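You operate a simulated robot arm through the tools that you are given. There is no shell and no other tool.

Carry out the task below with a simulated robot arm. There is one attempt and no reset: what you move stays moved.

TASK
Pile some things up. At the end: the blue collar from the top of the long bench is on the top of the dark green box, with the orange tin from there on top of it and the grey block on top of that; the green token from the top of the long bench is on the top of the dark green box; whatever was shut is shut again. Leave all else as you found it, and nothing knocked over.

The check looks at the end state, three seconds after you hand in, the way a careful person would. Anything else that was tipped, shoved, dropped, spilled or broken makes it a failure.

THE ROBOT
A 6-joint arm with a two-finger parallel gripper, fixed in place. Base frame: the origin is at the foot of the arm, x ahead of it, y to its left, z up; the work surface is at about z = 850. Units: mm, degrees, N and s.
With the tool pointing down near the work surface it reaches from about 260 to 680 mm from the base axis. Its first joint turns from -66.0 to 66.0 degrees. Payload 2.9 kg.
The TCP is the grasp point between the finger pads, 30 mm short of the fingertips. In the tool frame z runs along the fingers and y along their closing line. Largest opening 110 mm; finger width 20, thickness 10; the body of the gripper, 48 by 112 mm, starts 55 mm behind the TCP.
Orientation is that of the tool frame in the base frame, as [roll, pitch, yaw] about the fixed x, y, z axes, in that order (R = Rz(yaw) Ry(pitch) Rx(roll)). With the fingers straight down and closing along the base's y, the tool's x points along the base's -x, its y along +y and its z along -z.

THE INTERFACE
- The arm moves only by the tool nudge_tool. Its argument "deltas" is a list of rows, each a list of 7 numbers: the turn, a rotation vector about the tool's x, y, z in units of 180 degrees (1.0 is 180 degrees), then the shift along the tool's x, y, z in units of 250 mm (1.0 is 250 mm), then the closure, from 0 (fully open) to 1 (shut). In form: [[ax, ay, az, dx, dy, dz, fingers], ...]. A call has 1 to 20 rows; each row is the pose to reach, as a shift and turn from the pose commanded when the call began, along the tool's axes at that moment. A call with a number of a shift or a turn outside -1 to 1 is refused whole. Each row takes 0.2 s and may step no farther than 50 mm and 8.6 degrees from the row before; otherwise, or with a gripper value out of range, the whole call is refused. Where a pose cannot be reached the arm comes as near as it can. A force on the tool above 40 N (or 10 N above the force at the start of the call, whichever is more), or a blocked arm, ends the call early, and 0.2 s more pass. Each finger travels about 108 mm/s and halts on what it meets, pressing with about 24 N; the grip force reading is that of the motor and also rises with nothing between the fingers. The clock runs only during rows and for 0.2 s after the last one: add rows that repeat a pose to give the fingers time. The reply holds the time, the measured pose of the TCP, the force on the tool along the base axes, the opening and the grip force, in the units named above and with some noise, with the torque about the TCP (base axes, N m) and any sound that the robot's microphone picked up, and new pictures: "pictures" is both (left out), scene, wrist or none.
- Cameras (640 x 400 px; columns grow to the right, rows downward): "scene" is fixed at [102.4, 450.7, 1387.4]; the picture's right is [-0.67, -0.75, 0.00], its down [-0.39, 0.35, -0.85] and it looks along [0.64, -0.57, -0.52] (base axes); focal length 312 px, centre (320, 200). "wrist" rides on the gripper at [72, 17, -103] in the tool frame; the picture's right is [-0.23, 0.97, 0.00], its down [-0.76, -0.18, -0.62] and it looks along [-0.61, -0.14, 0.78] (tool axes); focal length 222 px, centre (320, 200). There is no depth. A picture from a camera that has moved, and an enlarged one, comes with that camera's place and axes in the base frame and with its lens. The place of the scene camera against the robot may be out by one fixed shift of up to 25 mm in any direction.
- inspect(camera, box): a new picture of the part [left, top, right, bottom] of that camera's present view, enlarged. No time passes.
- close_job(): hands the job in; it is judged then, once.

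Nothing tells you positions but the pictures and the camera data. Unless the task says otherwise, let go and move clear before handing in.

The tools are called after ">>>" as a command line: name --pt "numbers of a row" for each row, then --argument value for the rest, lists and objects as JSON in quotes. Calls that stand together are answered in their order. nudge_tool: Moves the arm, as the interface text tells. Its arguments: {"type":"object","properties":{"deltas":{"type":"array"},"pictures":{"type":"string","enum":["both","scene","wrist","none"]}},"required":["deltas"]} The other tools are called the same way: inspect (camera, box) takes an enlarged picture of a part of a camera's view; close_job () hands the job in.

At the start:

```text
time_s: 0.0
tcp_pos: [471.9, -95.0, 1162.9]
tcp_rot: [180.0, 0.0, -180.0]
contact_force: [-1.2, -0.2, -1.4]
moment: [-0.01, -0.02, 0.03]
finger_gap: 109.8
finger_force: 0.1
```

scene: 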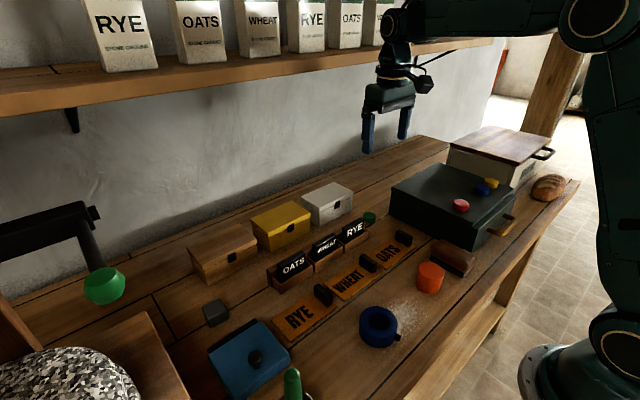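
wrist: 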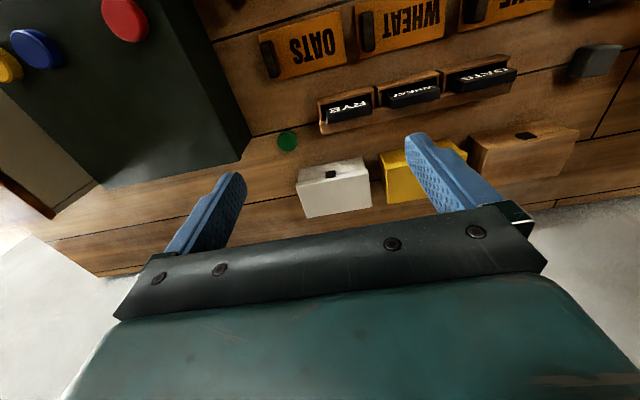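

I see a bench with boxes, labels, a blue collar (ring), an orange tin, a grey block, a green token, and a dark green box with red, blue and yellow tokens on it. I'll look closer before moving anything.

>>> inspect --camera "scene" --box '[340, 120, 580, 270]'

>>> inspect --camera "scene" --box '[180, 250, 420, 400]'

>>> inspect --camera "scene" --box '[340, 220, 500, 360]'

>>> inspect --camera "scene" --box '[180, 170, 420, 320]'

>>> inspect --camera "wrist" --box '[0, 0, 640, 400]'

```text
2.67 times, centred on (460, 195) of scene
camera zoom: at [102.4, 450.7, 1387.4], right [-0.67, -0.75, 0.0], down [-0.39, 0.35, -0.85], along [0.64, -0.57, -0.52], focal length 831 px, centre (-53, 213)
```

zoom: 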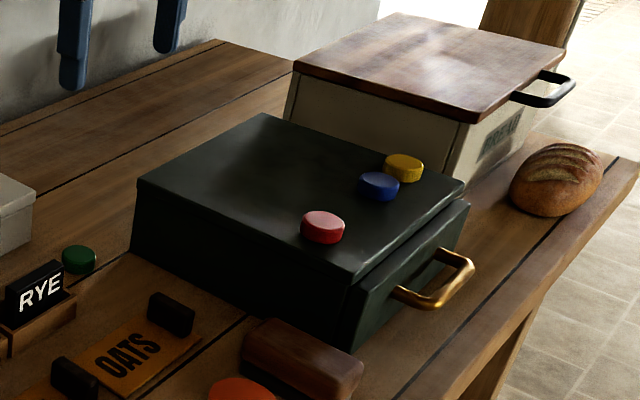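

```text
2.67 times, centred on (300, 325) of scene
camera zoom: at [102.4, 450.7, 1387.4], right [-0.67, -0.75, 0.0], down [-0.39, 0.35, -0.85], along [0.64, -0.57, -0.52], focal length 831 px, centre (373, -133)
```

zoom: 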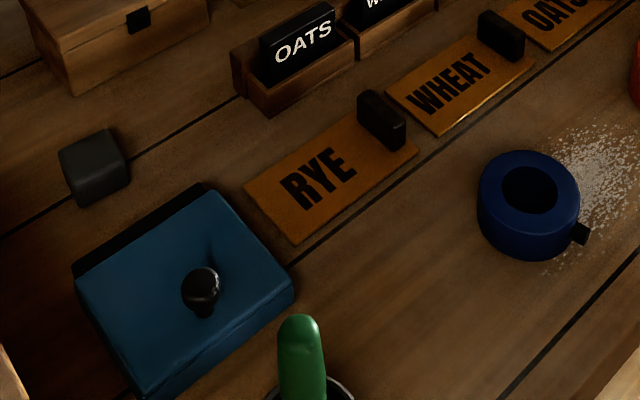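

```text
2.86 times, centred on (420, 290) of scene
camera zoom: at [102.4, 450.7, 1387.4], right [-0.67, -0.75, 0.0], down [-0.39, 0.35, -0.85], along [0.64, -0.57, -0.52], focal length 890 px, centre (34, -57)
```

zoom: 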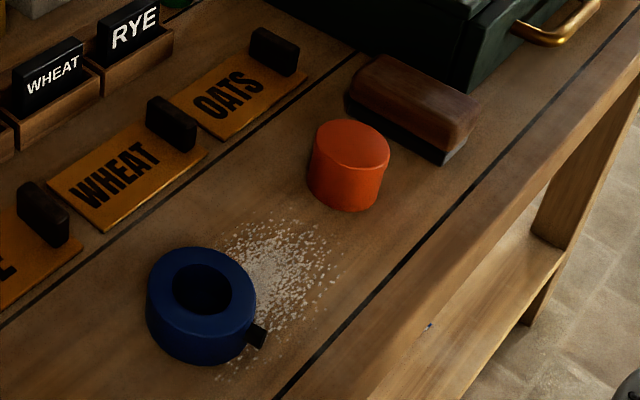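

```text
2.67 times, centred on (300, 245) of scene
camera zoom: at [102.4, 450.7, 1387.4], right [-0.67, -0.75, 0.0], down [-0.39, 0.35, -0.85], along [0.64, -0.57, -0.52], focal length 831 px, centre (373, 80)
```

zoom: 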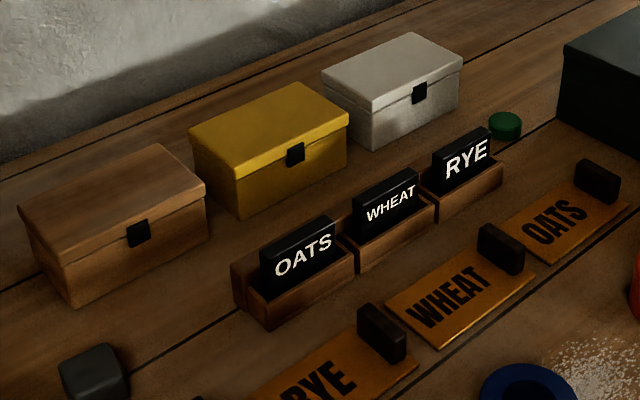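

```text
1.00 times, centred on (320, 200) of wrist (not enlarged: the box is as wide or as high as the picture)
camera zoom: at [401.2, -79.2, 1265.3], right [0.23, 0.97, 0.0], down [0.76, -0.18, 0.62], along [0.61, -0.14, -0.78], focal length 222 px, centre (320, 200)
```

zoom: 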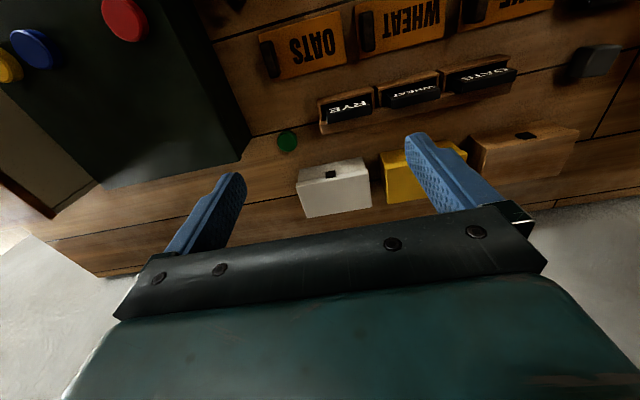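

The camera data put the collar near (310, 110), the tin near (310, -85), the grey block near (550, 325) and the green token near (563, -181). The dark green box top is at about z 945, with its red, blue and yellow tokens along the front edge. I'll move the open gripper toward the collar at a safe height to get better wrist views.

>>> nudge_tool --pt "0 0 0 0.075 0.1 0.035 0" --pt "0 0 0 0.15 0.2 0.07 0" --pt "0 0 0 0.225 0.3 0.105 0" --pt "0 0 0 0.3 0.4 0.14 0" --pt "0 0 0 0.375 0.5 0.175 0" --pt "0 0 0 0.448 0.62 0.212 0" --pt "0 0 0 0.448 0.62 0.212 0"

```text
time_s: 1.6
tcp_pos: [360.3, 62.0, 1110.5]
tcp_rot: [180.0, 0.0, 180.0]
contact_force: [0.1, 0.1, -0.6]
moment: [0.01, 0.01, -0.03]
finger_gap: 109.9
finger_force: 0.0
camera wrist: at [288.7, 77.7, 1213.3], right [0.23, 0.97, 0.0], down [0.76, -0.18, 0.62], along [0.61, -0.14, -0.78], focal length 222 px, centre (320, 200)
```

scene: 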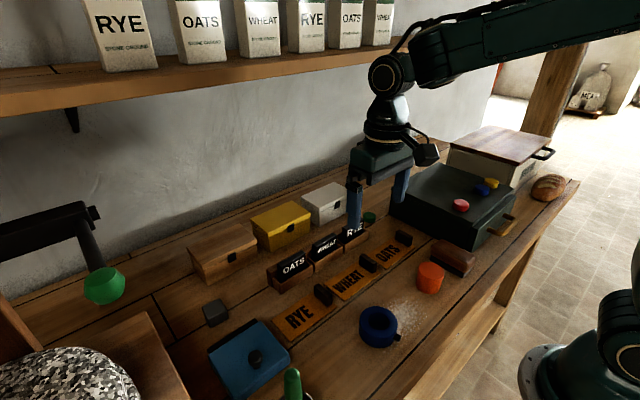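
wrist: 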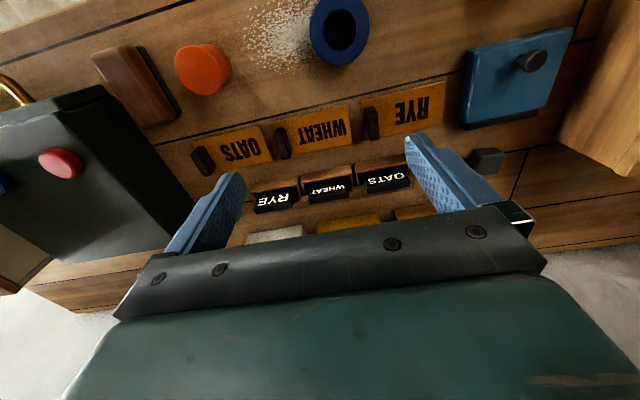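

The wrist view now shows the collar, tin, brush, grey block and blue lidded box together. I'll enlarge parts of it to measure the positions.

>>> inspect --camera "wrist" --box '[230, 0, 410, 112]'

>>> inspect --camera "wrist" --box '[70, 0, 250, 140]'

>>> inspect --camera "wrist" --box '[420, 20, 600, 200]'

>>> inspect --camera "scene" --box '[340, 290, 420, 360]'

```text
3.56 times, centred on (320, 56) of wrist
camera zoom: at [288.7, 77.7, 1213.3], right [0.23, 0.97, 0.0], down [0.76, -0.18, 0.62], along [0.61, -0.14, -0.78], focal length 790 px, centre (320, 712)
```

zoom: 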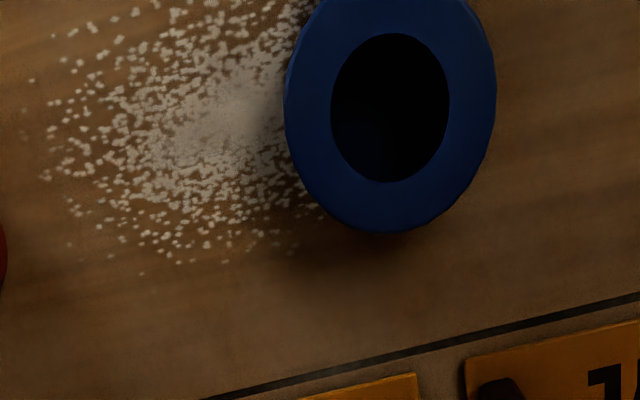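

```text
2.86 times, centred on (160, 70) of wrist
camera zoom: at [288.7, 77.7, 1213.3], right [0.23, 0.97, 0.0], down [0.76, -0.18, 0.62], along [0.61, -0.14, -0.78], focal length 635 px, centre (777, 571)
```

zoom: 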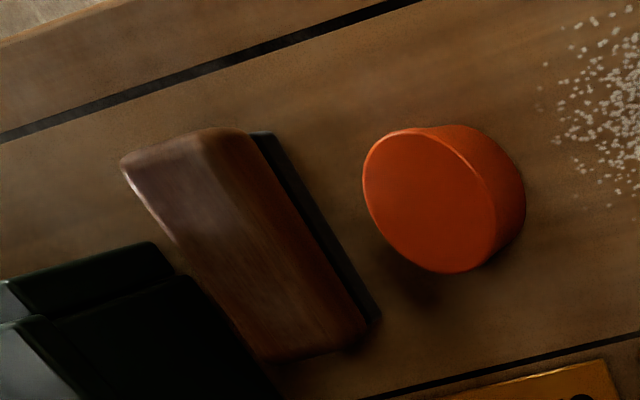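

```text
2.22 times, centred on (510, 110) of wrist
camera zoom: at [288.7, 77.7, 1213.3], right [0.23, 0.97, 0.0], down [0.76, -0.18, 0.62], along [0.61, -0.14, -0.78], focal length 494 px, centre (-102, 400)
```

zoom: 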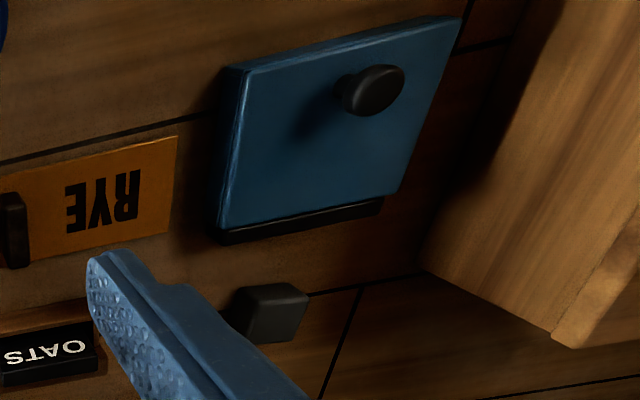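

```text
5.71 times, centred on (380, 325) of scene
camera zoom: at [102.3, 450.7, 1387.4], right [-0.67, -0.75, 0.0], down [-0.39, 0.35, -0.85], along [0.64, -0.57, -0.52], focal length 1780 px, centre (-23, -514)
```

zoom: 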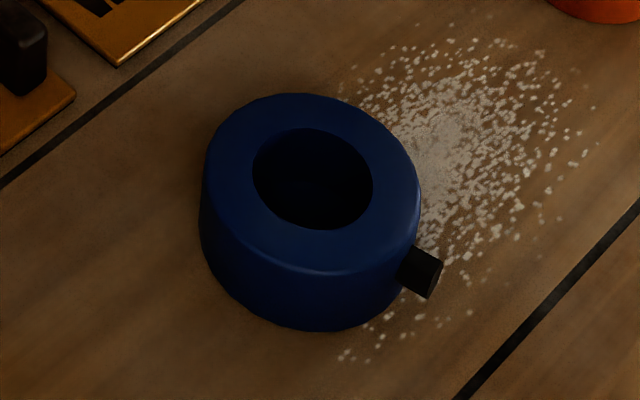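

The wrist view places the collar centre at about (302, 98), about 70 mm across and 30 mm high, with its tab toward -x. The tin is at about (300, -81), about 64 mm across and 45 mm high. I'll do the green token first, before any stack is in the way, so I'm moving to look at it up close.

>>> nudge_tool --pt "0 0 0 -0.05 -0.11 0.03 0" --pt "0 0 0 -0.1 -0.22 0.06 0" --pt "0 0 0 -0.16 -0.35 0.09 0" --pt "0 0 0 -0.22 -0.48 0.12 0" --pt "0 0 0 -0.28 -0.61 0.15 0" --pt "0 0 0 -0.34 -0.74 0.18 0" --pt "0 0 0 -0.4 -0.86 0.21 0" --pt "0 0 0 -0.44 -0.968 0.24 0" --pt "0 0 0 -0.44 -0.968 0.24 0"

```text
time_s: 3.6
tcp_pos: [474.4, -182.9, 1050.5]
tcp_rot: [180.0, -0.1, -179.9]
contact_force: [0.4, 0.3, -0.5]
moment: [0.01, -0.03, 0.01]
finger_gap: 110.0
finger_force: 0.0
camera wrist: at [402.3, -166.9, 1153.3], right [0.23, 0.97, 0.0], down [0.76, -0.18, 0.62], along [0.61, -0.14, -0.78], focal length 222 px, centre (320, 200)
```

scene: 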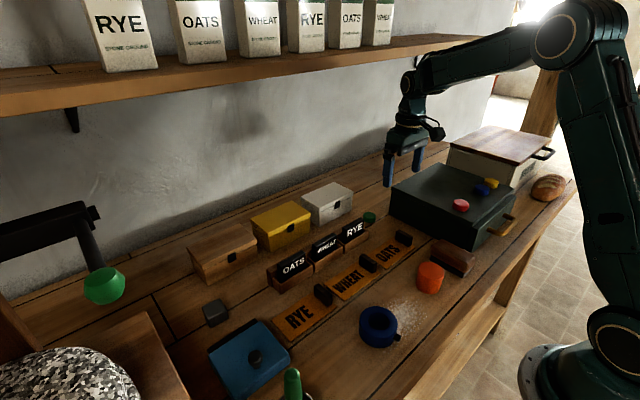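
wrist: 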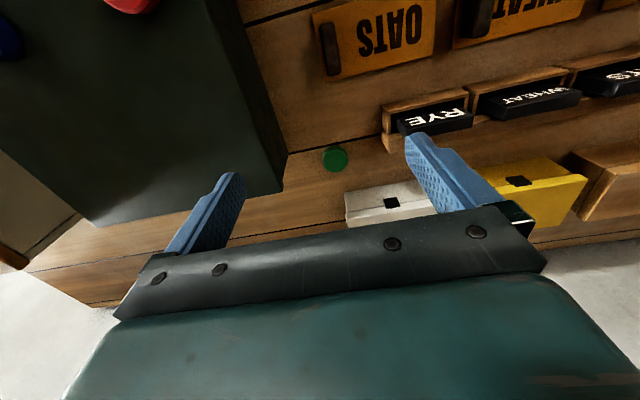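

The token sits between the green box's left side, the RYE card slot and the white box. I'll zoom in to measure the gaps.

>>> inspect --camera "wrist" --box '[240, 90, 440, 240]'

>>> inspect --camera "scene" --box '[310, 170, 430, 250]'

>>> inspect --camera "wrist" --box '[0, 0, 300, 240]'

```text
2.67 times, centred on (340, 165) of wrist
camera zoom: at [402.3, -166.9, 1153.3], right [0.23, 0.97, 0.0], down [0.76, -0.18, 0.62], along [0.61, -0.14, -0.78], focal length 592 px, centre (267, 293)
```

zoom: 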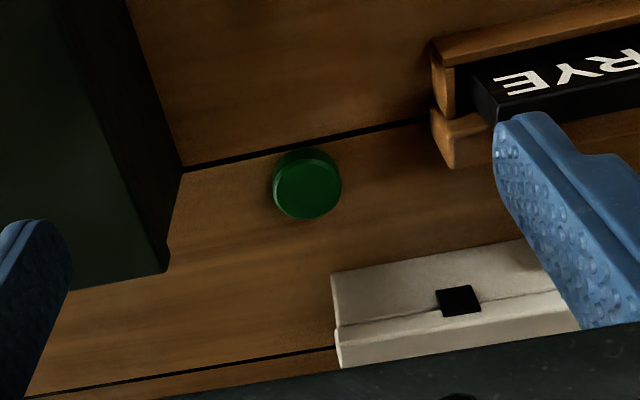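

```text
5.00 times, centred on (370, 210) of scene
camera zoom: at [102.4, 450.7, 1387.4], right [-0.67, -0.75, 0.0], down [-0.39, 0.35, -0.85], along [0.64, -0.57, -0.52], focal length 1558 px, centre (70, 150)
```

zoom: 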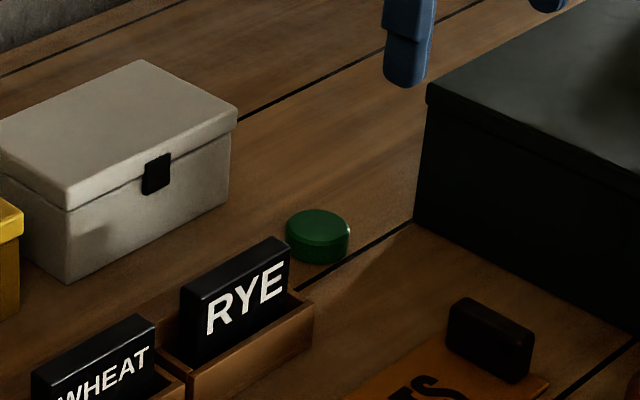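

```text
1.67 times, centred on (150, 120) of wrist
camera zoom: at [402.3, -166.9, 1153.3], right [0.23, 0.97, 0.0], down [0.76, -0.18, 0.62], along [0.61, -0.14, -0.78], focal length 370 px, centre (603, 333)
```

zoom: 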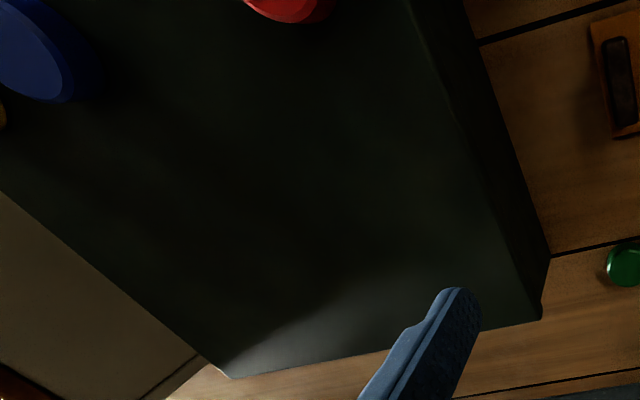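

The token is about 38 mm across and 10 mm high at roughly (564, -182), with about 50 mm clear on each side. I'll narrow the fingers part way and take a second reading of the pose, because the measured x differed a little from what I commanded.

>>> nudge_tool --pt "0 0 0 0 0 0 0.2" --pt "0 0 0 0 0 0 0.4" --pt "0 0 0 0 0 0 0.4" --pictures "wrist"

```text
time_s: 4.4
tcp_pos: [472.9, -182.3, 1050.5]
tcp_rot: [-180.0, 0.0, -180.0]
contact_force: [0.2, -0.8, 0.0]
moment: [-0.01, 0.01, -0.03]
finger_gap: 65.9
finger_force: 0.2
camera wrist: at [402.1, -166.5, 1153.4], right [0.23, 0.97, 0.0], down [0.76, -0.18, 0.62], along [0.61, -0.14, -0.78], focal length 222 px, centre (320, 200)
```

wrist: 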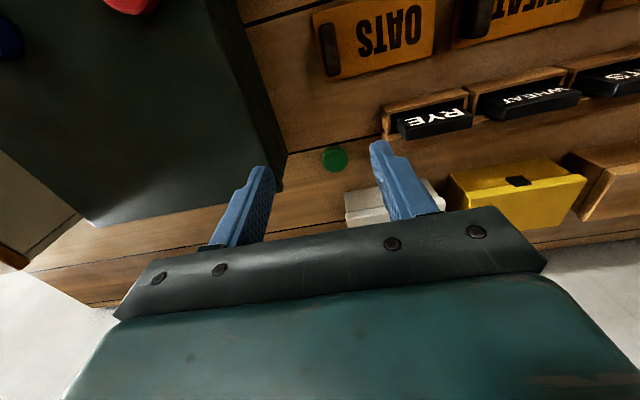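

The fingers now read 66 mm. I'll move over the token, descend part way, and check the alignment.

>>> nudge_tool --pt "0 0 0 -0.12 0 0 0.4" --pt "0 0 0 -0.24 0 0 0.4" --pt "0 0 0 -0.362 0 0 0.4" --pt "0 0 0 -0.362 0 0.12 0.4" --pt "0 0 0 -0.362 0 0.24 0.4" --pt "0 0 0 -0.362 0 0.36 0.4" --pt "0 0 0 -0.362 0 0.48 0.4" --pt "0 0 0 -0.362 0 0.48 0.4"

```text
time_s: 6.2
tcp_pos: [562.4, -180.5, 932.5]
tcp_rot: [179.9, 0.0, -180.0]
contact_force: [-0.5, -0.1, -0.6]
moment: [-0.02, 0.0, -0.03]
finger_gap: 66.1
finger_force: 0.0
camera wrist: at [490.6, -165.5, 1034.8], right [0.23, 0.97, 0.0], down [0.76, -0.18, 0.62], along [0.61, -0.14, -0.78], focal length 222 px, centre (320, 200)
```

scene: 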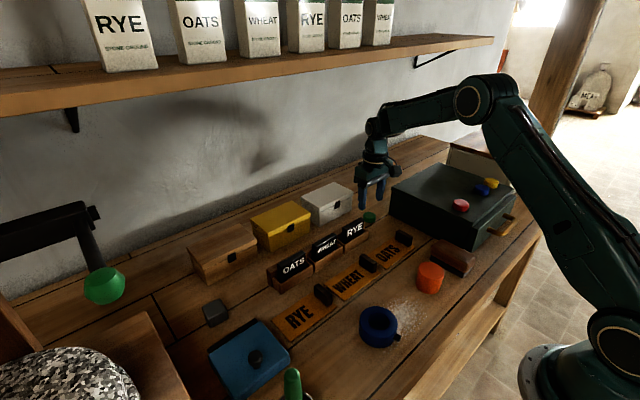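
wrist: 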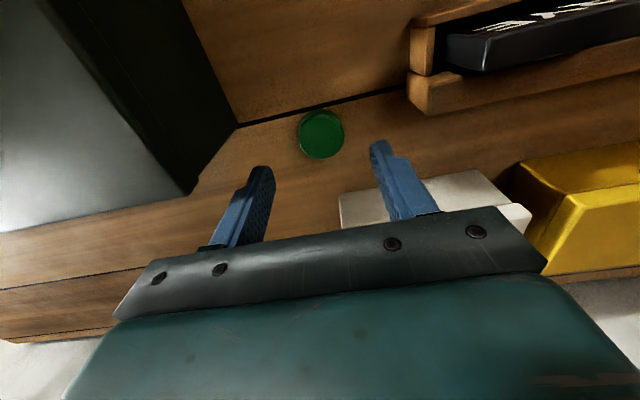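

>>> inspect --camera "wrist" --box '[260, 90, 400, 180]'

```text
4.44 times, centred on (330, 135) of wrist
camera zoom: at [490.6, -165.5, 1034.8], right [0.23, 0.97, 0.0], down [0.76, -0.18, 0.62], along [0.61, -0.14, -0.78], focal length 987 px, centre (276, 489)
```

zoom: 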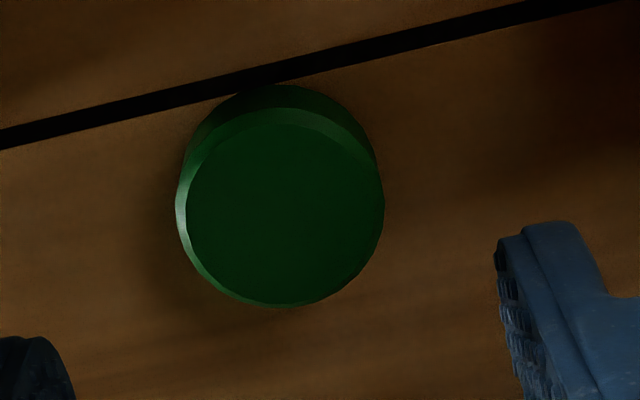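

The token is centred under the fingers at about (562.5, -181.4). I'll descend so the fingertips stop about 2–3 mm above the bench.

>>> nudge_tool --pt "0 0 0 0 -0.003 0.06 0.4" --pt "0 0 0 0 -0.003 0.12 0.4" --pt "0 0 0 0 -0.003 0.16 0.4" --pt "0 0 0 0 -0.003 0.194 0.4" --pt "0 0 0 0 -0.003 0.194 0.4" --pictures "wrist"

```text
time_s: 7.4
tcp_pos: [561.4, -182.0, 880.2]
tcp_rot: [180.0, 0.1, -180.0]
contact_force: [-0.1, -0.6, 0.0]
moment: [-0.06, 0.0, 0.0]
finger_gap: 66.1
finger_force: 0.1
camera wrist: at [490.0, -166.3, 983.4], right [0.23, 0.97, 0.0], down [0.76, -0.18, 0.62], along [0.61, -0.14, -0.78], focal length 222 px, centre (320, 200)
```

wrist: 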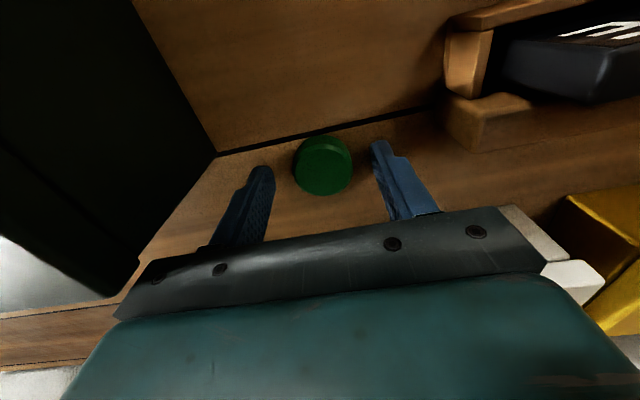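

>>> nudge_tool --pt "0 0 0 0 0 -0.006 0.4" --pt "0 0 0 0 0 -0.006 0.6" --pt "0 0 0 0 0 -0.006 0.75" --pt "0 0 0 0 0 -0.006 0.75" --pt "0 0 0 0 0 -0.006 0.75" --pictures "wrist"

```text
time_s: 8.6
tcp_pos: [561.8, -182.1, 882.8]
tcp_rot: [-180.0, 0.0, 180.0]
contact_force: [0.1, -0.2, -0.1]
moment: [0.01, 0.03, 0.02]
finger_gap: 34.2
finger_force: 23.9
camera wrist: at [490.0, -167.0, 985.4], right [0.23, 0.97, 0.0], down [0.76, -0.18, 0.62], along [0.61, -0.14, -0.78], focal length 222 px, centre (320, 200)
```

wrist: 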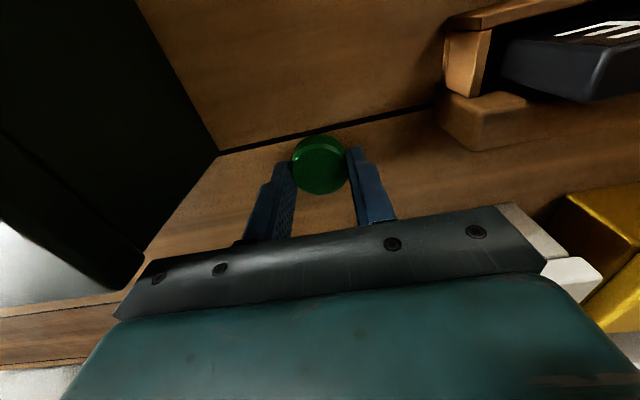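

>>> inspect --camera "wrist" --box '[250, 110, 400, 220]'

>>> inspect --camera "scene" --box '[320, 150, 440, 240]'

```text
3.64 times, centred on (325, 165) of wrist
camera zoom: at [490.0, -167.0, 985.4], right [0.23, 0.97, 0.0], down [0.76, -0.18, 0.62], along [0.61, -0.14, -0.78], focal length 808 px, centre (302, 327)
```

zoom: 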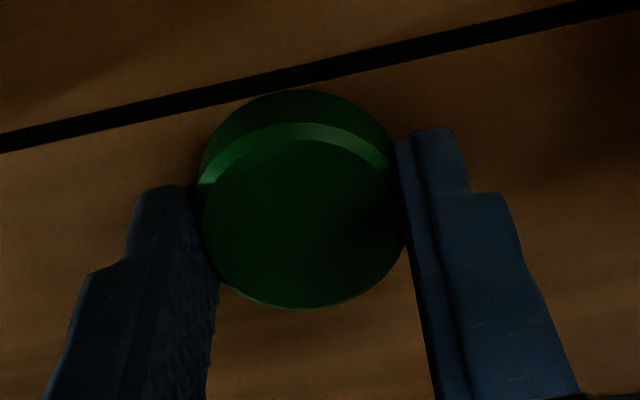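

```text
4.44 times, centred on (380, 195) of scene
camera zoom: at [102.4, 450.7, 1387.4], right [-0.67, -0.75, 0.0], down [-0.39, 0.35, -0.85], along [0.64, -0.57, -0.52], focal length 1384 px, centre (53, 222)
```

zoom: 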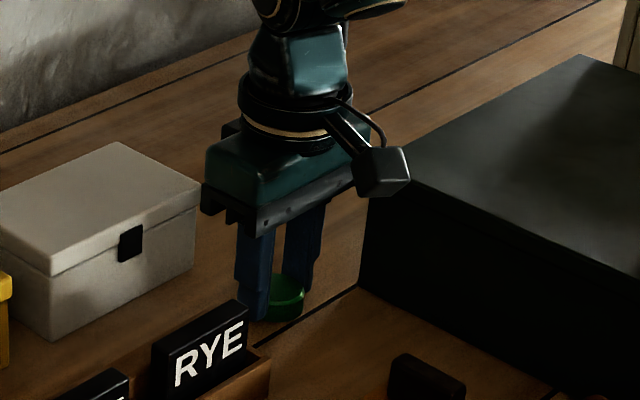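

The fingers stopped at 34 mm with about 24 N, and the token sits between the pads. I'll lift straight up and check it stays held.

>>> nudge_tool --pt "0 0 0 0 0 -0.04 0.75" --pt "0 0 0 0 0 -0.12 0.75" --pt "0 0 0 0 0 -0.24 0.75" --pt "0 0 0 0 0 -0.36 0.75" --pt "0 0 0 0 0 -0.48 0.75" --pt "0 0 0 0 0 -0.56 0.75" --pt "0 0 0 0 0 -0.56 0.75"

```text
time_s: 10.2
tcp_pos: [560.2, -184.6, 1023.0]
tcp_rot: [-180.0, 0.0, -179.9]
contact_force: [0.2, -0.3, 0.1]
moment: [-0.03, 0.0, 0.0]
finger_gap: 35.4
finger_force: 24.0
camera wrist: at [488.5, -169.4, 1125.3], right [0.23, 0.97, 0.0], down [0.76, -0.18, 0.62], along [0.61, -0.14, -0.78], focal length 222 px, centre (320, 200)
```

scene: 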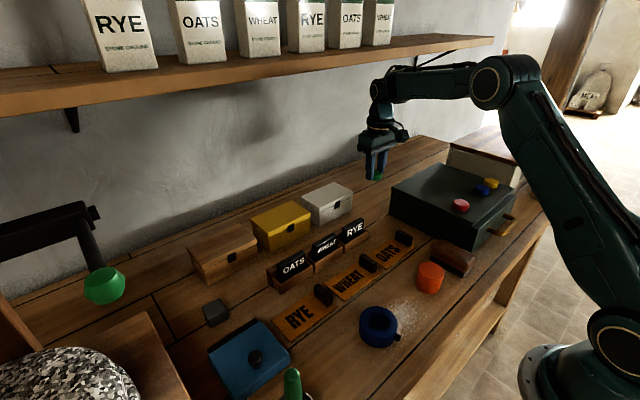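
wrist: 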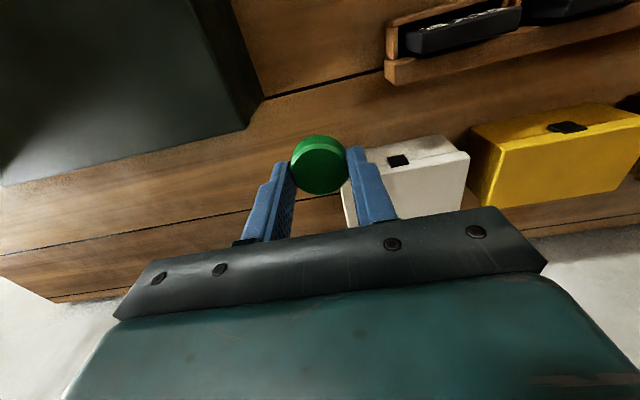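

The token is held. I'll carry it over the dark green box at height and look at the tokens there before choosing a landing spot.

>>> nudge_tool --pt "0 0 0 0.07 -0.12 0 0.75" --pt "0 0 0 0.14 -0.24 0 0.75" --pt "0 0 0 0.21 -0.36 0 0.75" --pt "0 0 0 0.28 -0.48 0 0.75" --pt "0 0 0 0.35 -0.6 0 0.75" --pt "0 0 0 0.43 -0.73 0 0.75" --pt "0 0 0 0.5 -0.86 0 0.75" --pt "0 0 0 0.5 -0.86 0 0.75"

```text
time_s: 12.0
tcp_pos: [436.8, -399.3, 1022.5]
tcp_rot: [-180.0, 0.1, 180.0]
contact_force: [-0.3, 0.2, 0.2]
moment: [0.02, 0.01, 0.01]
finger_gap: 35.4
finger_force: 23.6
camera wrist: at [366.4, -382.9, 1125.3], right [0.23, 0.97, 0.0], down [0.76, -0.18, 0.62], along [0.61, -0.14, -0.78], focal length 222 px, centre (320, 200)
```

scene: 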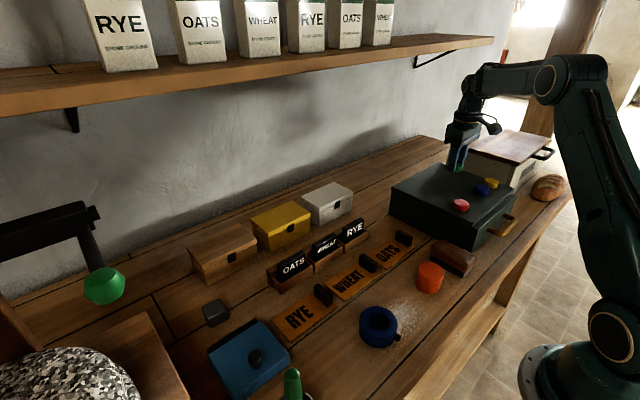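
wrist: 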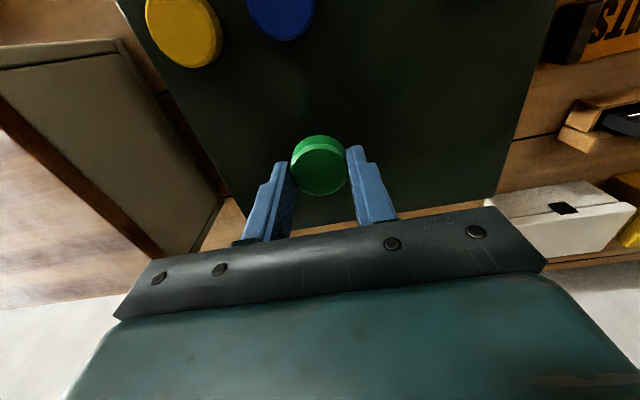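

On the box, the yellow token is at about (350, -466), blue at (356, -404) and red at (350, -291). That leaves x 390–530 free. I'll set the green token down near (440, -440), starting with a move above that spot and a descent to just short of contact.

>>> nudge_tool --pt "0 0 0 0 -0.08 0 0.75" --pt "0 0 0 -0.012 -0.164 0 0.75" --pt "0 0 0 -0.012 -0.164 0.08 0.75" --pt "0 0 0 -0.012 -0.164 0.14 0.75" --pt "0 0 0 -0.012 -0.164 0.164 0.75" --pt "0 0 0 -0.012 -0.164 0.164 0.75"

```text
time_s: 13.4
tcp_pos: [438.8, -437.4, 982.5]
tcp_rot: [-179.9, 0.1, -180.0]
contact_force: [-1.8, -0.4, 7.6]
moment: [0.04, 0.0, -0.03]
finger_gap: 35.1
finger_force: 24.3
camera wrist: at [368.2, -422.6, 1084.9], right [0.23, 0.97, 0.0], down [0.76, -0.18, 0.62], along [0.61, -0.14, -0.78], focal length 222 px, centre (320, 200)
```

scene: 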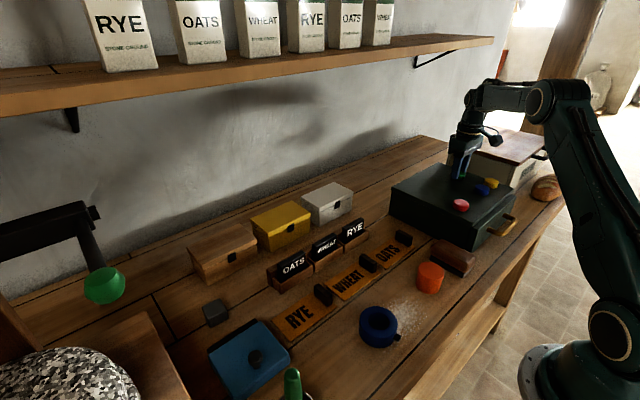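
wrist: 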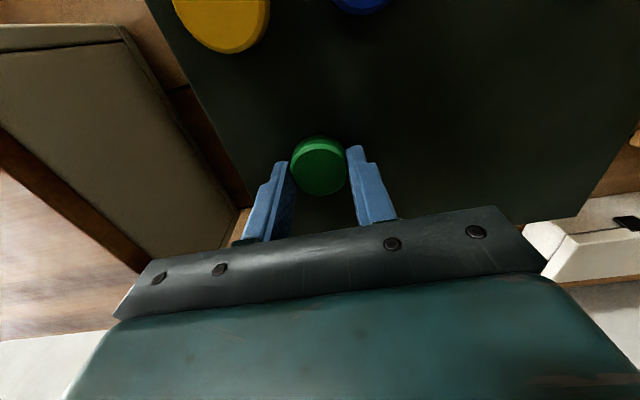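

The tool feels 7.6 N upward, so the token is already resting on the box and the box top is at about z 950. I'll open the fingers a little, rise straight up, and check.

>>> nudge_tool --pt "0 0 0 0 0 -0.001 0.68" --pt "0 0 0 0 0 -0.002 0.6" --pt "0 0 0 0 0 -0.002 0.52" --pt "0 0 0 0 0 -0.002 0.52" --pictures "wrist"

>>> nudge_tool --pt "0 0 0 0 0 -0.06 0.52" --pt "0 0 0 0 0 -0.18 0.52" --pt "0 0 0 0 0 -0.3 0.52" --pt "0 0 0 0 0 -0.4 0.52" --pt "0 0 0 0 0 -0.4 0.52"

```text
time_s: 14.4
tcp_pos: [439.7, -438.3, 981.5]
tcp_rot: [-180.0, -0.1, -180.0]
contact_force: [0.6, 0.0, 0.9]
moment: [-0.01, -0.01, 0.02]
finger_gap: 52.9
finger_force: 0.1
camera wrist: at [368.3, -422.7, 1083.9], right [0.23, 0.97, 0.0], down [0.76, -0.18, 0.62], along [0.61, -0.14, -0.78], focal length 222 px, centre (320, 200)
```

wrist: 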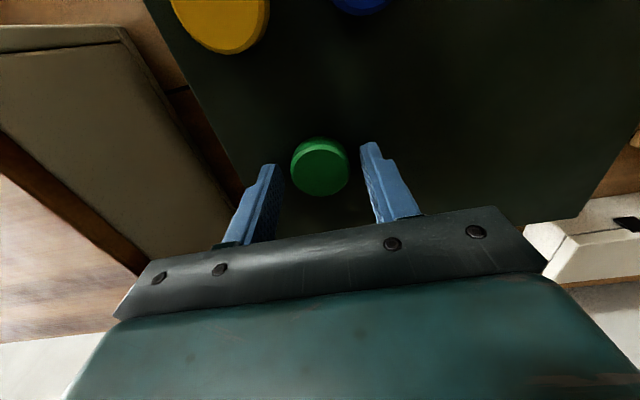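

```text
time_s: 15.6
tcp_pos: [436.5, -438.9, 1082.7]
tcp_rot: [-180.0, 0.0, -180.0]
contact_force: [-0.3, -0.3, -0.8]
moment: [-0.02, 0.02, -0.01]
finger_gap: 52.8
finger_force: 0.1
camera wrist: at [366.6, -422.9, 1185.2], right [0.23, 0.97, 0.0], down [0.76, -0.18, 0.62], along [0.61, -0.14, -0.78], focal length 222 px, centre (320, 200)
```

scene: 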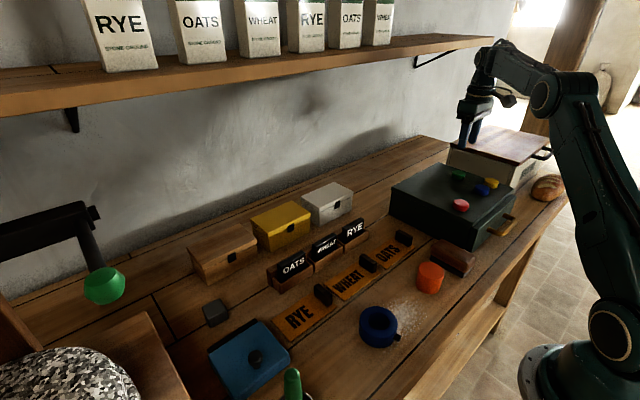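
wrist: 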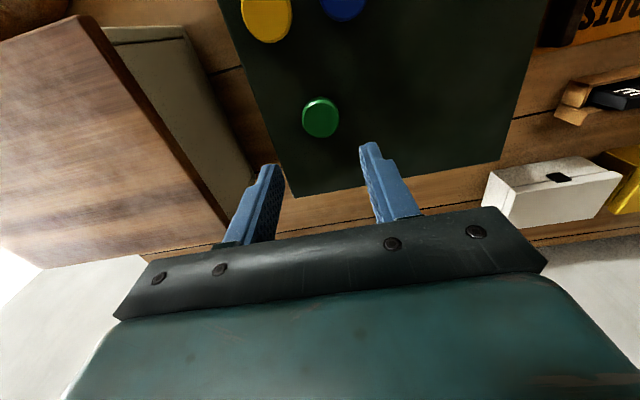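

The green token is resting flat on the box at about (439, -440), and the other tokens haven't moved. Next is the collar, so I'll travel back across at height with the fingers opening fully.

>>> nudge_tool --pt "0 0 0 0.03 0.12 0 0.4" --pt "0 0 0 0.066 0.248 0 0.2" --pt "0 0 0 0.1 0.372 0 0" --pt "0 0 0 0.134 0.496 0 0" --pt "0 0 0 0.168 0.62 0 0" --pt "0 0 0 0.2 0.744 0 0" --pt "0 0 0 0.234 0.868 0 0" --pt "0 0 0 0.268 0.992 0 0" --pictures "none"

>>> nudge_tool --pt "0 0 0 0.03 0.12 0 0" --pt "0 0 0 0.066 0.248 0.04 0" --pt "0 0 0 0.1 0.372 0.08 0" --pt "0 0 0 0.134 0.496 0.12 0" --pt "0 0 0 0.168 0.62 0.16 0" --pt "0 0 0 0.2 0.744 0.2 0" --pt "0 0 0 0.234 0.868 0.22 0" --pt "0 0 0 0.268 0.992 0.24 0" --pt "0 0 0 0.268 0.992 0.24 0"

```text
time_s: 17.4
tcp_pos: [370.8, -189.8, 1082.9]
tcp_rot: [-179.9, 0.0, -179.9]
contact_force: [-0.1, 0.6, -0.3]
moment: [0.0, 0.0, -0.03]
finger_gap: 109.8
finger_force: 0.0
```

```text
time_s: 19.4
tcp_pos: [303.2, 60.3, 1022.8]
tcp_rot: [180.0, 0.0, -180.0]
contact_force: [0.5, -0.4, 0.0]
moment: [0.0, 0.0, -0.01]
finger_gap: 110.1
finger_force: 0.0
camera wrist: at [231.6, 75.4, 1125.4], right [0.23, 0.97, 0.0], down [0.76, -0.18, 0.62], along [0.61, -0.14, -0.78], focal length 222 px, centre (320, 200)
```

scene: 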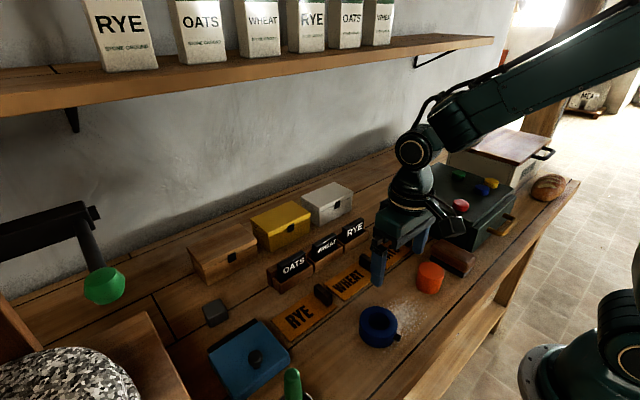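
wrist: 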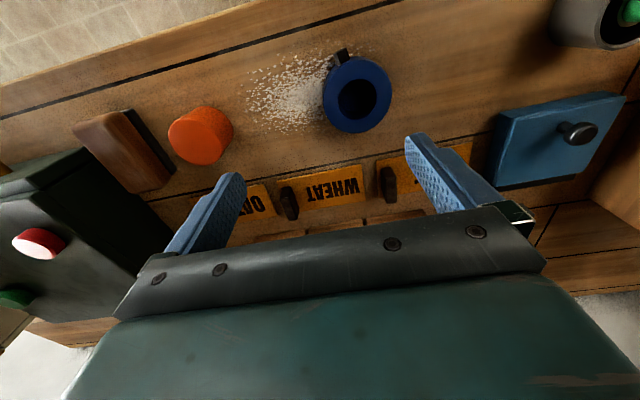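

>>> inspect --camera "wrist" --box '[290, 30, 430, 150]'

>>> inspect --camera "wrist" --box '[60, 80, 260, 220]'

>>> inspect --camera "wrist" --box '[480, 0, 640, 200]'

```text
3.33 times, centred on (360, 90) of wrist
camera zoom: at [231.6, 75.4, 1125.4], right [0.23, 0.97, 0.0], down [0.76, -0.18, 0.62], along [0.61, -0.14, -0.78], focal length 740 px, centre (187, 567)
```

zoom: 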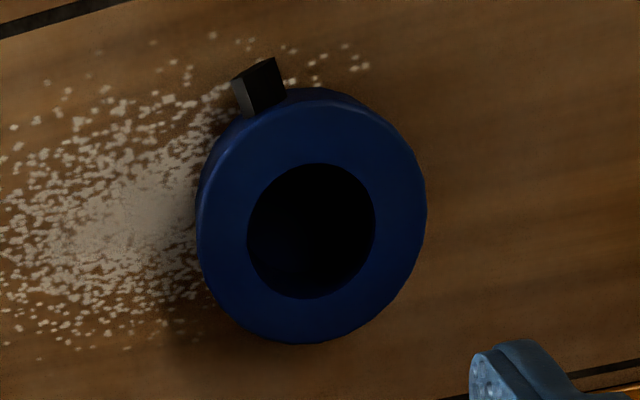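

```text
2.86 times, centred on (160, 150) of wrist
camera zoom: at [231.6, 75.4, 1125.4], right [0.23, 0.97, 0.0], down [0.76, -0.18, 0.62], along [0.61, -0.14, -0.78], focal length 635 px, centre (777, 343)
```

zoom: 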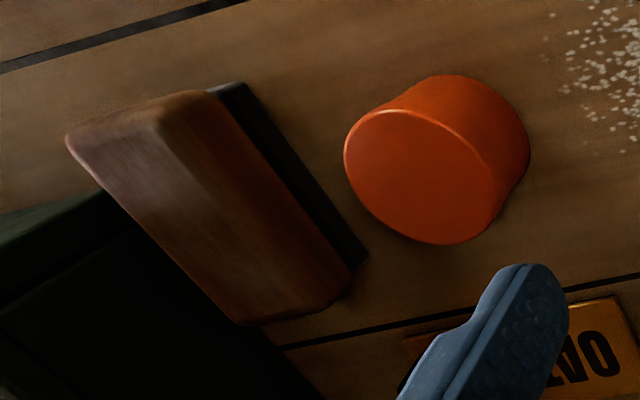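

```text
2.00 times, centred on (560, 100) of wrist
camera zoom: at [231.6, 75.4, 1125.4], right [0.23, 0.97, 0.0], down [0.76, -0.18, 0.62], along [0.61, -0.14, -0.78], focal length 444 px, centre (-160, 400)
```

zoom: 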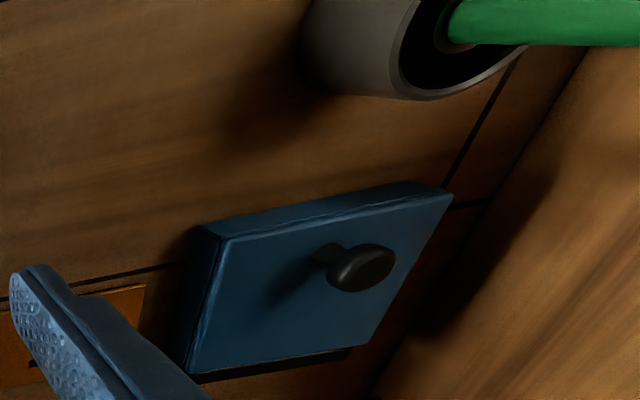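

The collar centre measures (300.5, 98.5) and is about 71 mm across. The tab points toward -x, out of the way of fingers closing along y. I'll centre over it and descend part way.

>>> nudge_tool --pt "0 0 0 0.006 0.08 0 0" --pt "0 0 0 0.012 0.156 0 0" --pt "0 0 0 0.012 0.156 0.12 0" --pt "0 0 0 0.012 0.156 0.24 0" --pt "0 0 0 0.012 0.156 0.32 0" --pt "0 0 0 0.012 0.156 0.32 0"

```text
time_s: 20.8
tcp_pos: [302.9, 97.7, 943.1]
tcp_rot: [180.0, 0.0, -180.0]
contact_force: [-1.3, 0.0, 0.2]
moment: [-0.02, 0.03, -0.01]
finger_gap: 110.0
finger_force: 0.0
camera wrist: at [231.7, 112.1, 1046.9], right [0.23, 0.97, 0.0], down [0.76, -0.18, 0.62], along [0.61, -0.14, -0.78], focal length 222 px, centre (320, 200)
```

scene: 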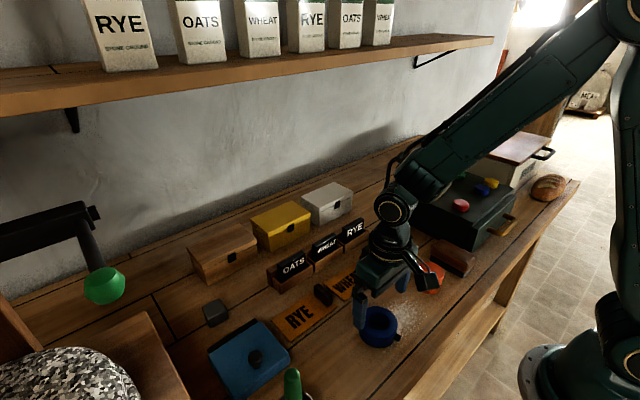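
wrist: 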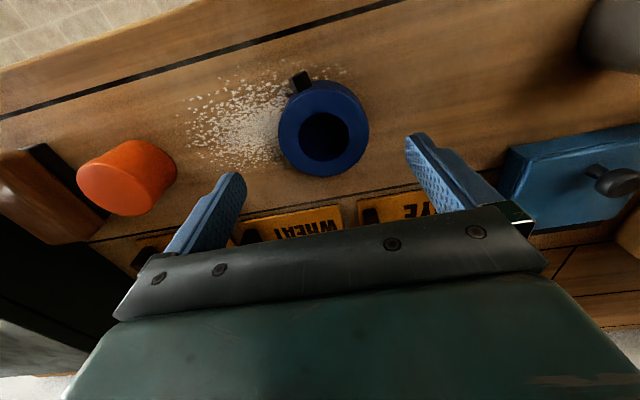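

The collar is centred between the fingers. I'll lower until the tips are about 4 mm above the bench.

>>> nudge_tool --pt "0 0 0 0.008 0.005 0.08 0" --pt "0 0 0 0.008 0.005 0.16 0" --pt "0 0 0 0.008 0.005 0.21 0" --pt "0 0 0 0.008 0.005 0.236 0" --pt "0 0 0 0.008 0.005 0.236 0"

```text
time_s: 22.0
tcp_pos: [299.0, 97.1, 882.0]
tcp_rot: [-180.0, 0.0, 179.9]
contact_force: [-0.2, -0.7, -0.8]
moment: [0.0, -0.02, 0.0]
finger_gap: 110.0
finger_force: 0.1
camera wrist: at [228.4, 112.7, 985.8], right [0.23, 0.97, 0.0], down [0.76, -0.18, 0.62], along [0.61, -0.14, -0.78], focal length 222 px, centre (320, 200)
```

scene: 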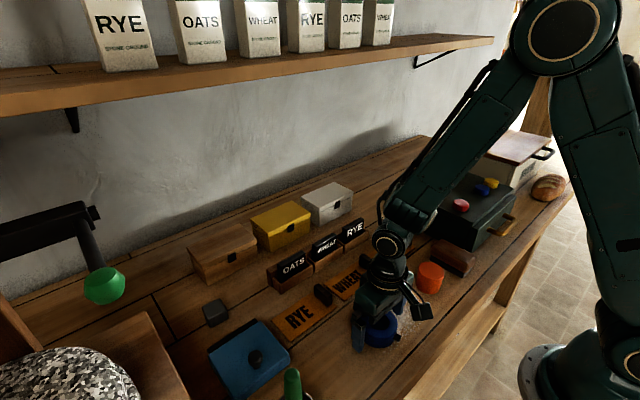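
wrist: 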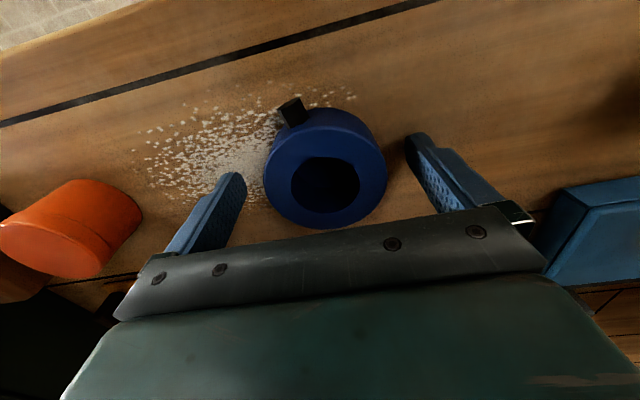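

>>> nudge_tool --pt "0 0 0 0 0 -0.004 0.15" --pt "0 0 0 0 0 -0.004 0.3" --pt "0 0 0 0 0 -0.004 0.4" --pt "0 0 0 0 0 -0.004 0.45" --pt "0 0 0 0 0 -0.004 0.45" --pt "0 0 0 0 0 -0.004 0.45"

```text
time_s: 23.4
tcp_pos: [299.5, 98.6, 884.6]
tcp_rot: [-180.0, 0.0, 180.0]
contact_force: [-1.2, 0.7, 3.4]
moment: [0.16, -0.01, -0.01]
finger_gap: 69.7
finger_force: 23.6
camera wrist: at [228.4, 113.2, 986.9], right [0.23, 0.97, 0.0], down [0.76, -0.18, 0.62], along [0.61, -0.14, -0.78], focal length 222 px, centre (320, 200)
```

scene: 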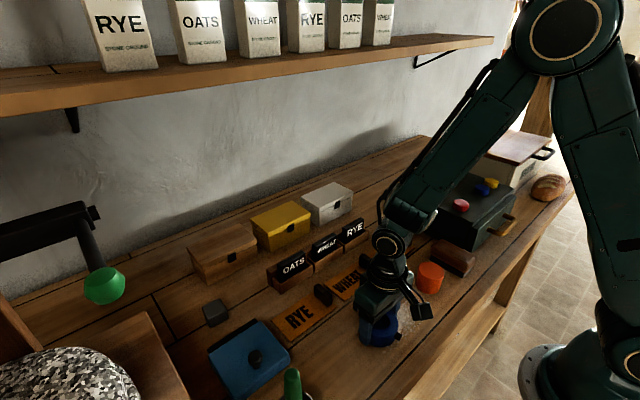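
wrist: 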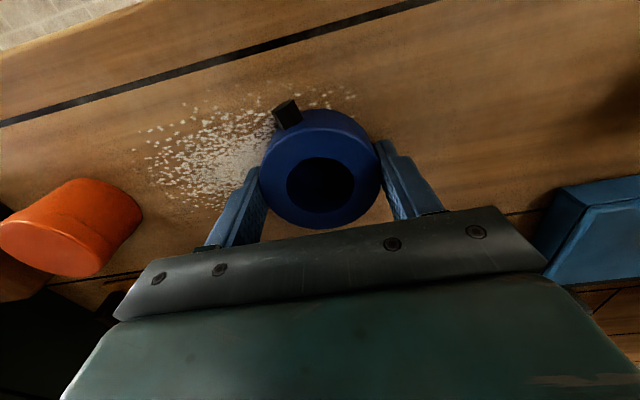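

The collar is gripped, with the gap at 69.7 mm. I'll lift straight up slowly and check the hold and the weight.

>>> nudge_tool --pt "0 0 0 0 0 -0.03 0.45" --pt "0 0 0 0 0 -0.1 0.45" --pt "0 0 0 0 0 -0.2 0.45" --pt "0 0 0 0 0 -0.32 0.45" --pt "0 0 0 0 0 -0.44 0.45" --pt "0 0 0 0 0 -0.56 0.45" --pt "0 0 0 0 0 -0.66 0.45" --pt "0 0 0 0 0 -0.66 0.45"

```text
time_s: 25.2
tcp_pos: [300.4, 99.0, 1049.4]
tcp_rot: [-180.0, 0.1, 180.0]
contact_force: [0.6, 0.1, -1.5]
moment: [0.02, -0.01, 0.01]
finger_gap: 69.5
finger_force: 24.2
camera wrist: at [229.9, 113.8, 1152.5], right [0.23, 0.97, 0.0], down [0.76, -0.18, 0.62], along [0.61, -0.14, -0.78], focal length 222 px, centre (320, 200)
```

scene: 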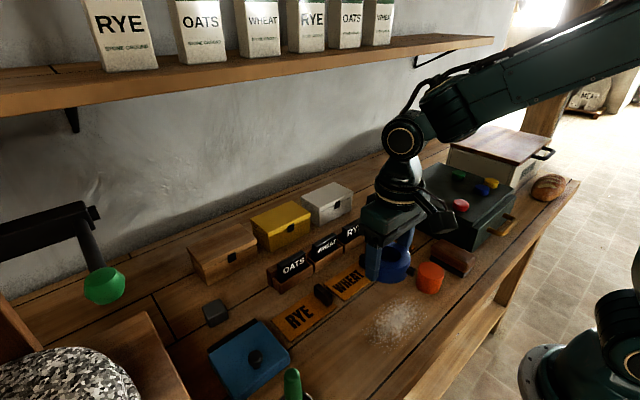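
wrist: 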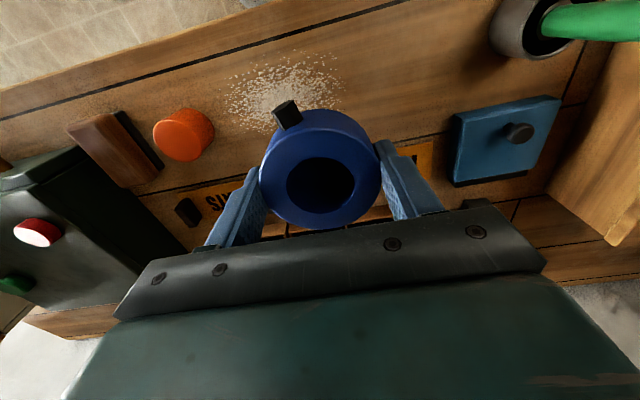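

The collar is held level. I'll carry it to above the free area of the dark green box at about (460, -325), clear of the red and green tokens.

>>> nudge_tool --pt "0 0 0 -0.03 -0.1 0 0.45" --pt "0 0 0 -0.08 -0.22 0 0.45" --pt "0 0 0 -0.13 -0.35 0 0.45" --pt "0 0 0 -0.18 -0.48 0 0.45" --pt "0 0 0 -0.23 -0.61 0 0.45" --pt "0 0 0 -0.28 -0.74 0 0.45" --pt "0 0 0 -0.32 -0.848 0 0.45" --pictures "none"

>>> nudge_tool --pt "0 0 0 -0.04 -0.12 0 0.45" --pt "0 0 0 -0.09 -0.24 0 0.45" --pt "0 0 0 -0.14 -0.37 0 0.45" --pt "0 0 0 -0.19 -0.5 0 0.45" --pt "0 0 0 -0.24 -0.63 0 0.45" --pt "0 0 0 -0.29 -0.76 0 0.45" --pt "0 0 0 -0.32 -0.848 0 0.45" --pt "0 0 0 -0.32 -0.848 0 0.45"

```text
time_s: 26.8
tcp_pos: [380.8, -117.8, 1050.5]
tcp_rot: [-180.0, 0.0, -180.0]
contact_force: [0.4, 0.0, -1.9]
moment: [0.01, -0.01, -0.03]
finger_gap: 69.6
finger_force: 23.7
```

```text
time_s: 28.6
tcp_pos: [460.5, -329.4, 1048.7]
tcp_rot: [180.0, 0.0, 180.0]
contact_force: [-0.4, 0.1, -2.1]
moment: [0.02, -0.04, -0.01]
finger_gap: 69.4
finger_force: 23.8
camera wrist: at [390.0, -312.8, 1151.8], right [0.23, 0.97, 0.0], down [0.76, -0.18, 0.62], along [0.61, -0.14, -0.78], focal length 222 px, centre (320, 200)
```

scene: 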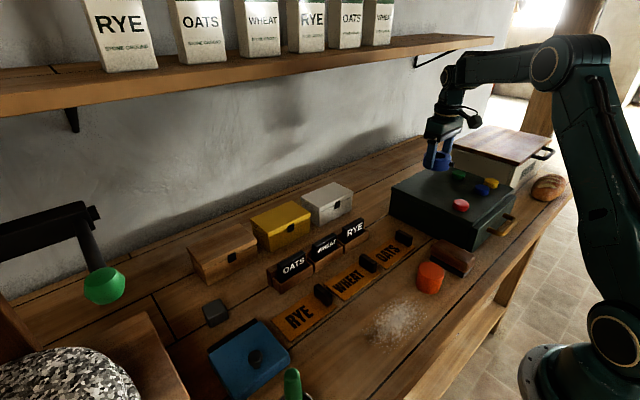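
wrist: 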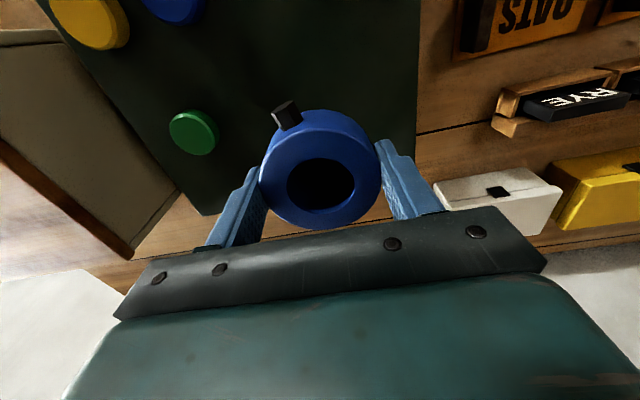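

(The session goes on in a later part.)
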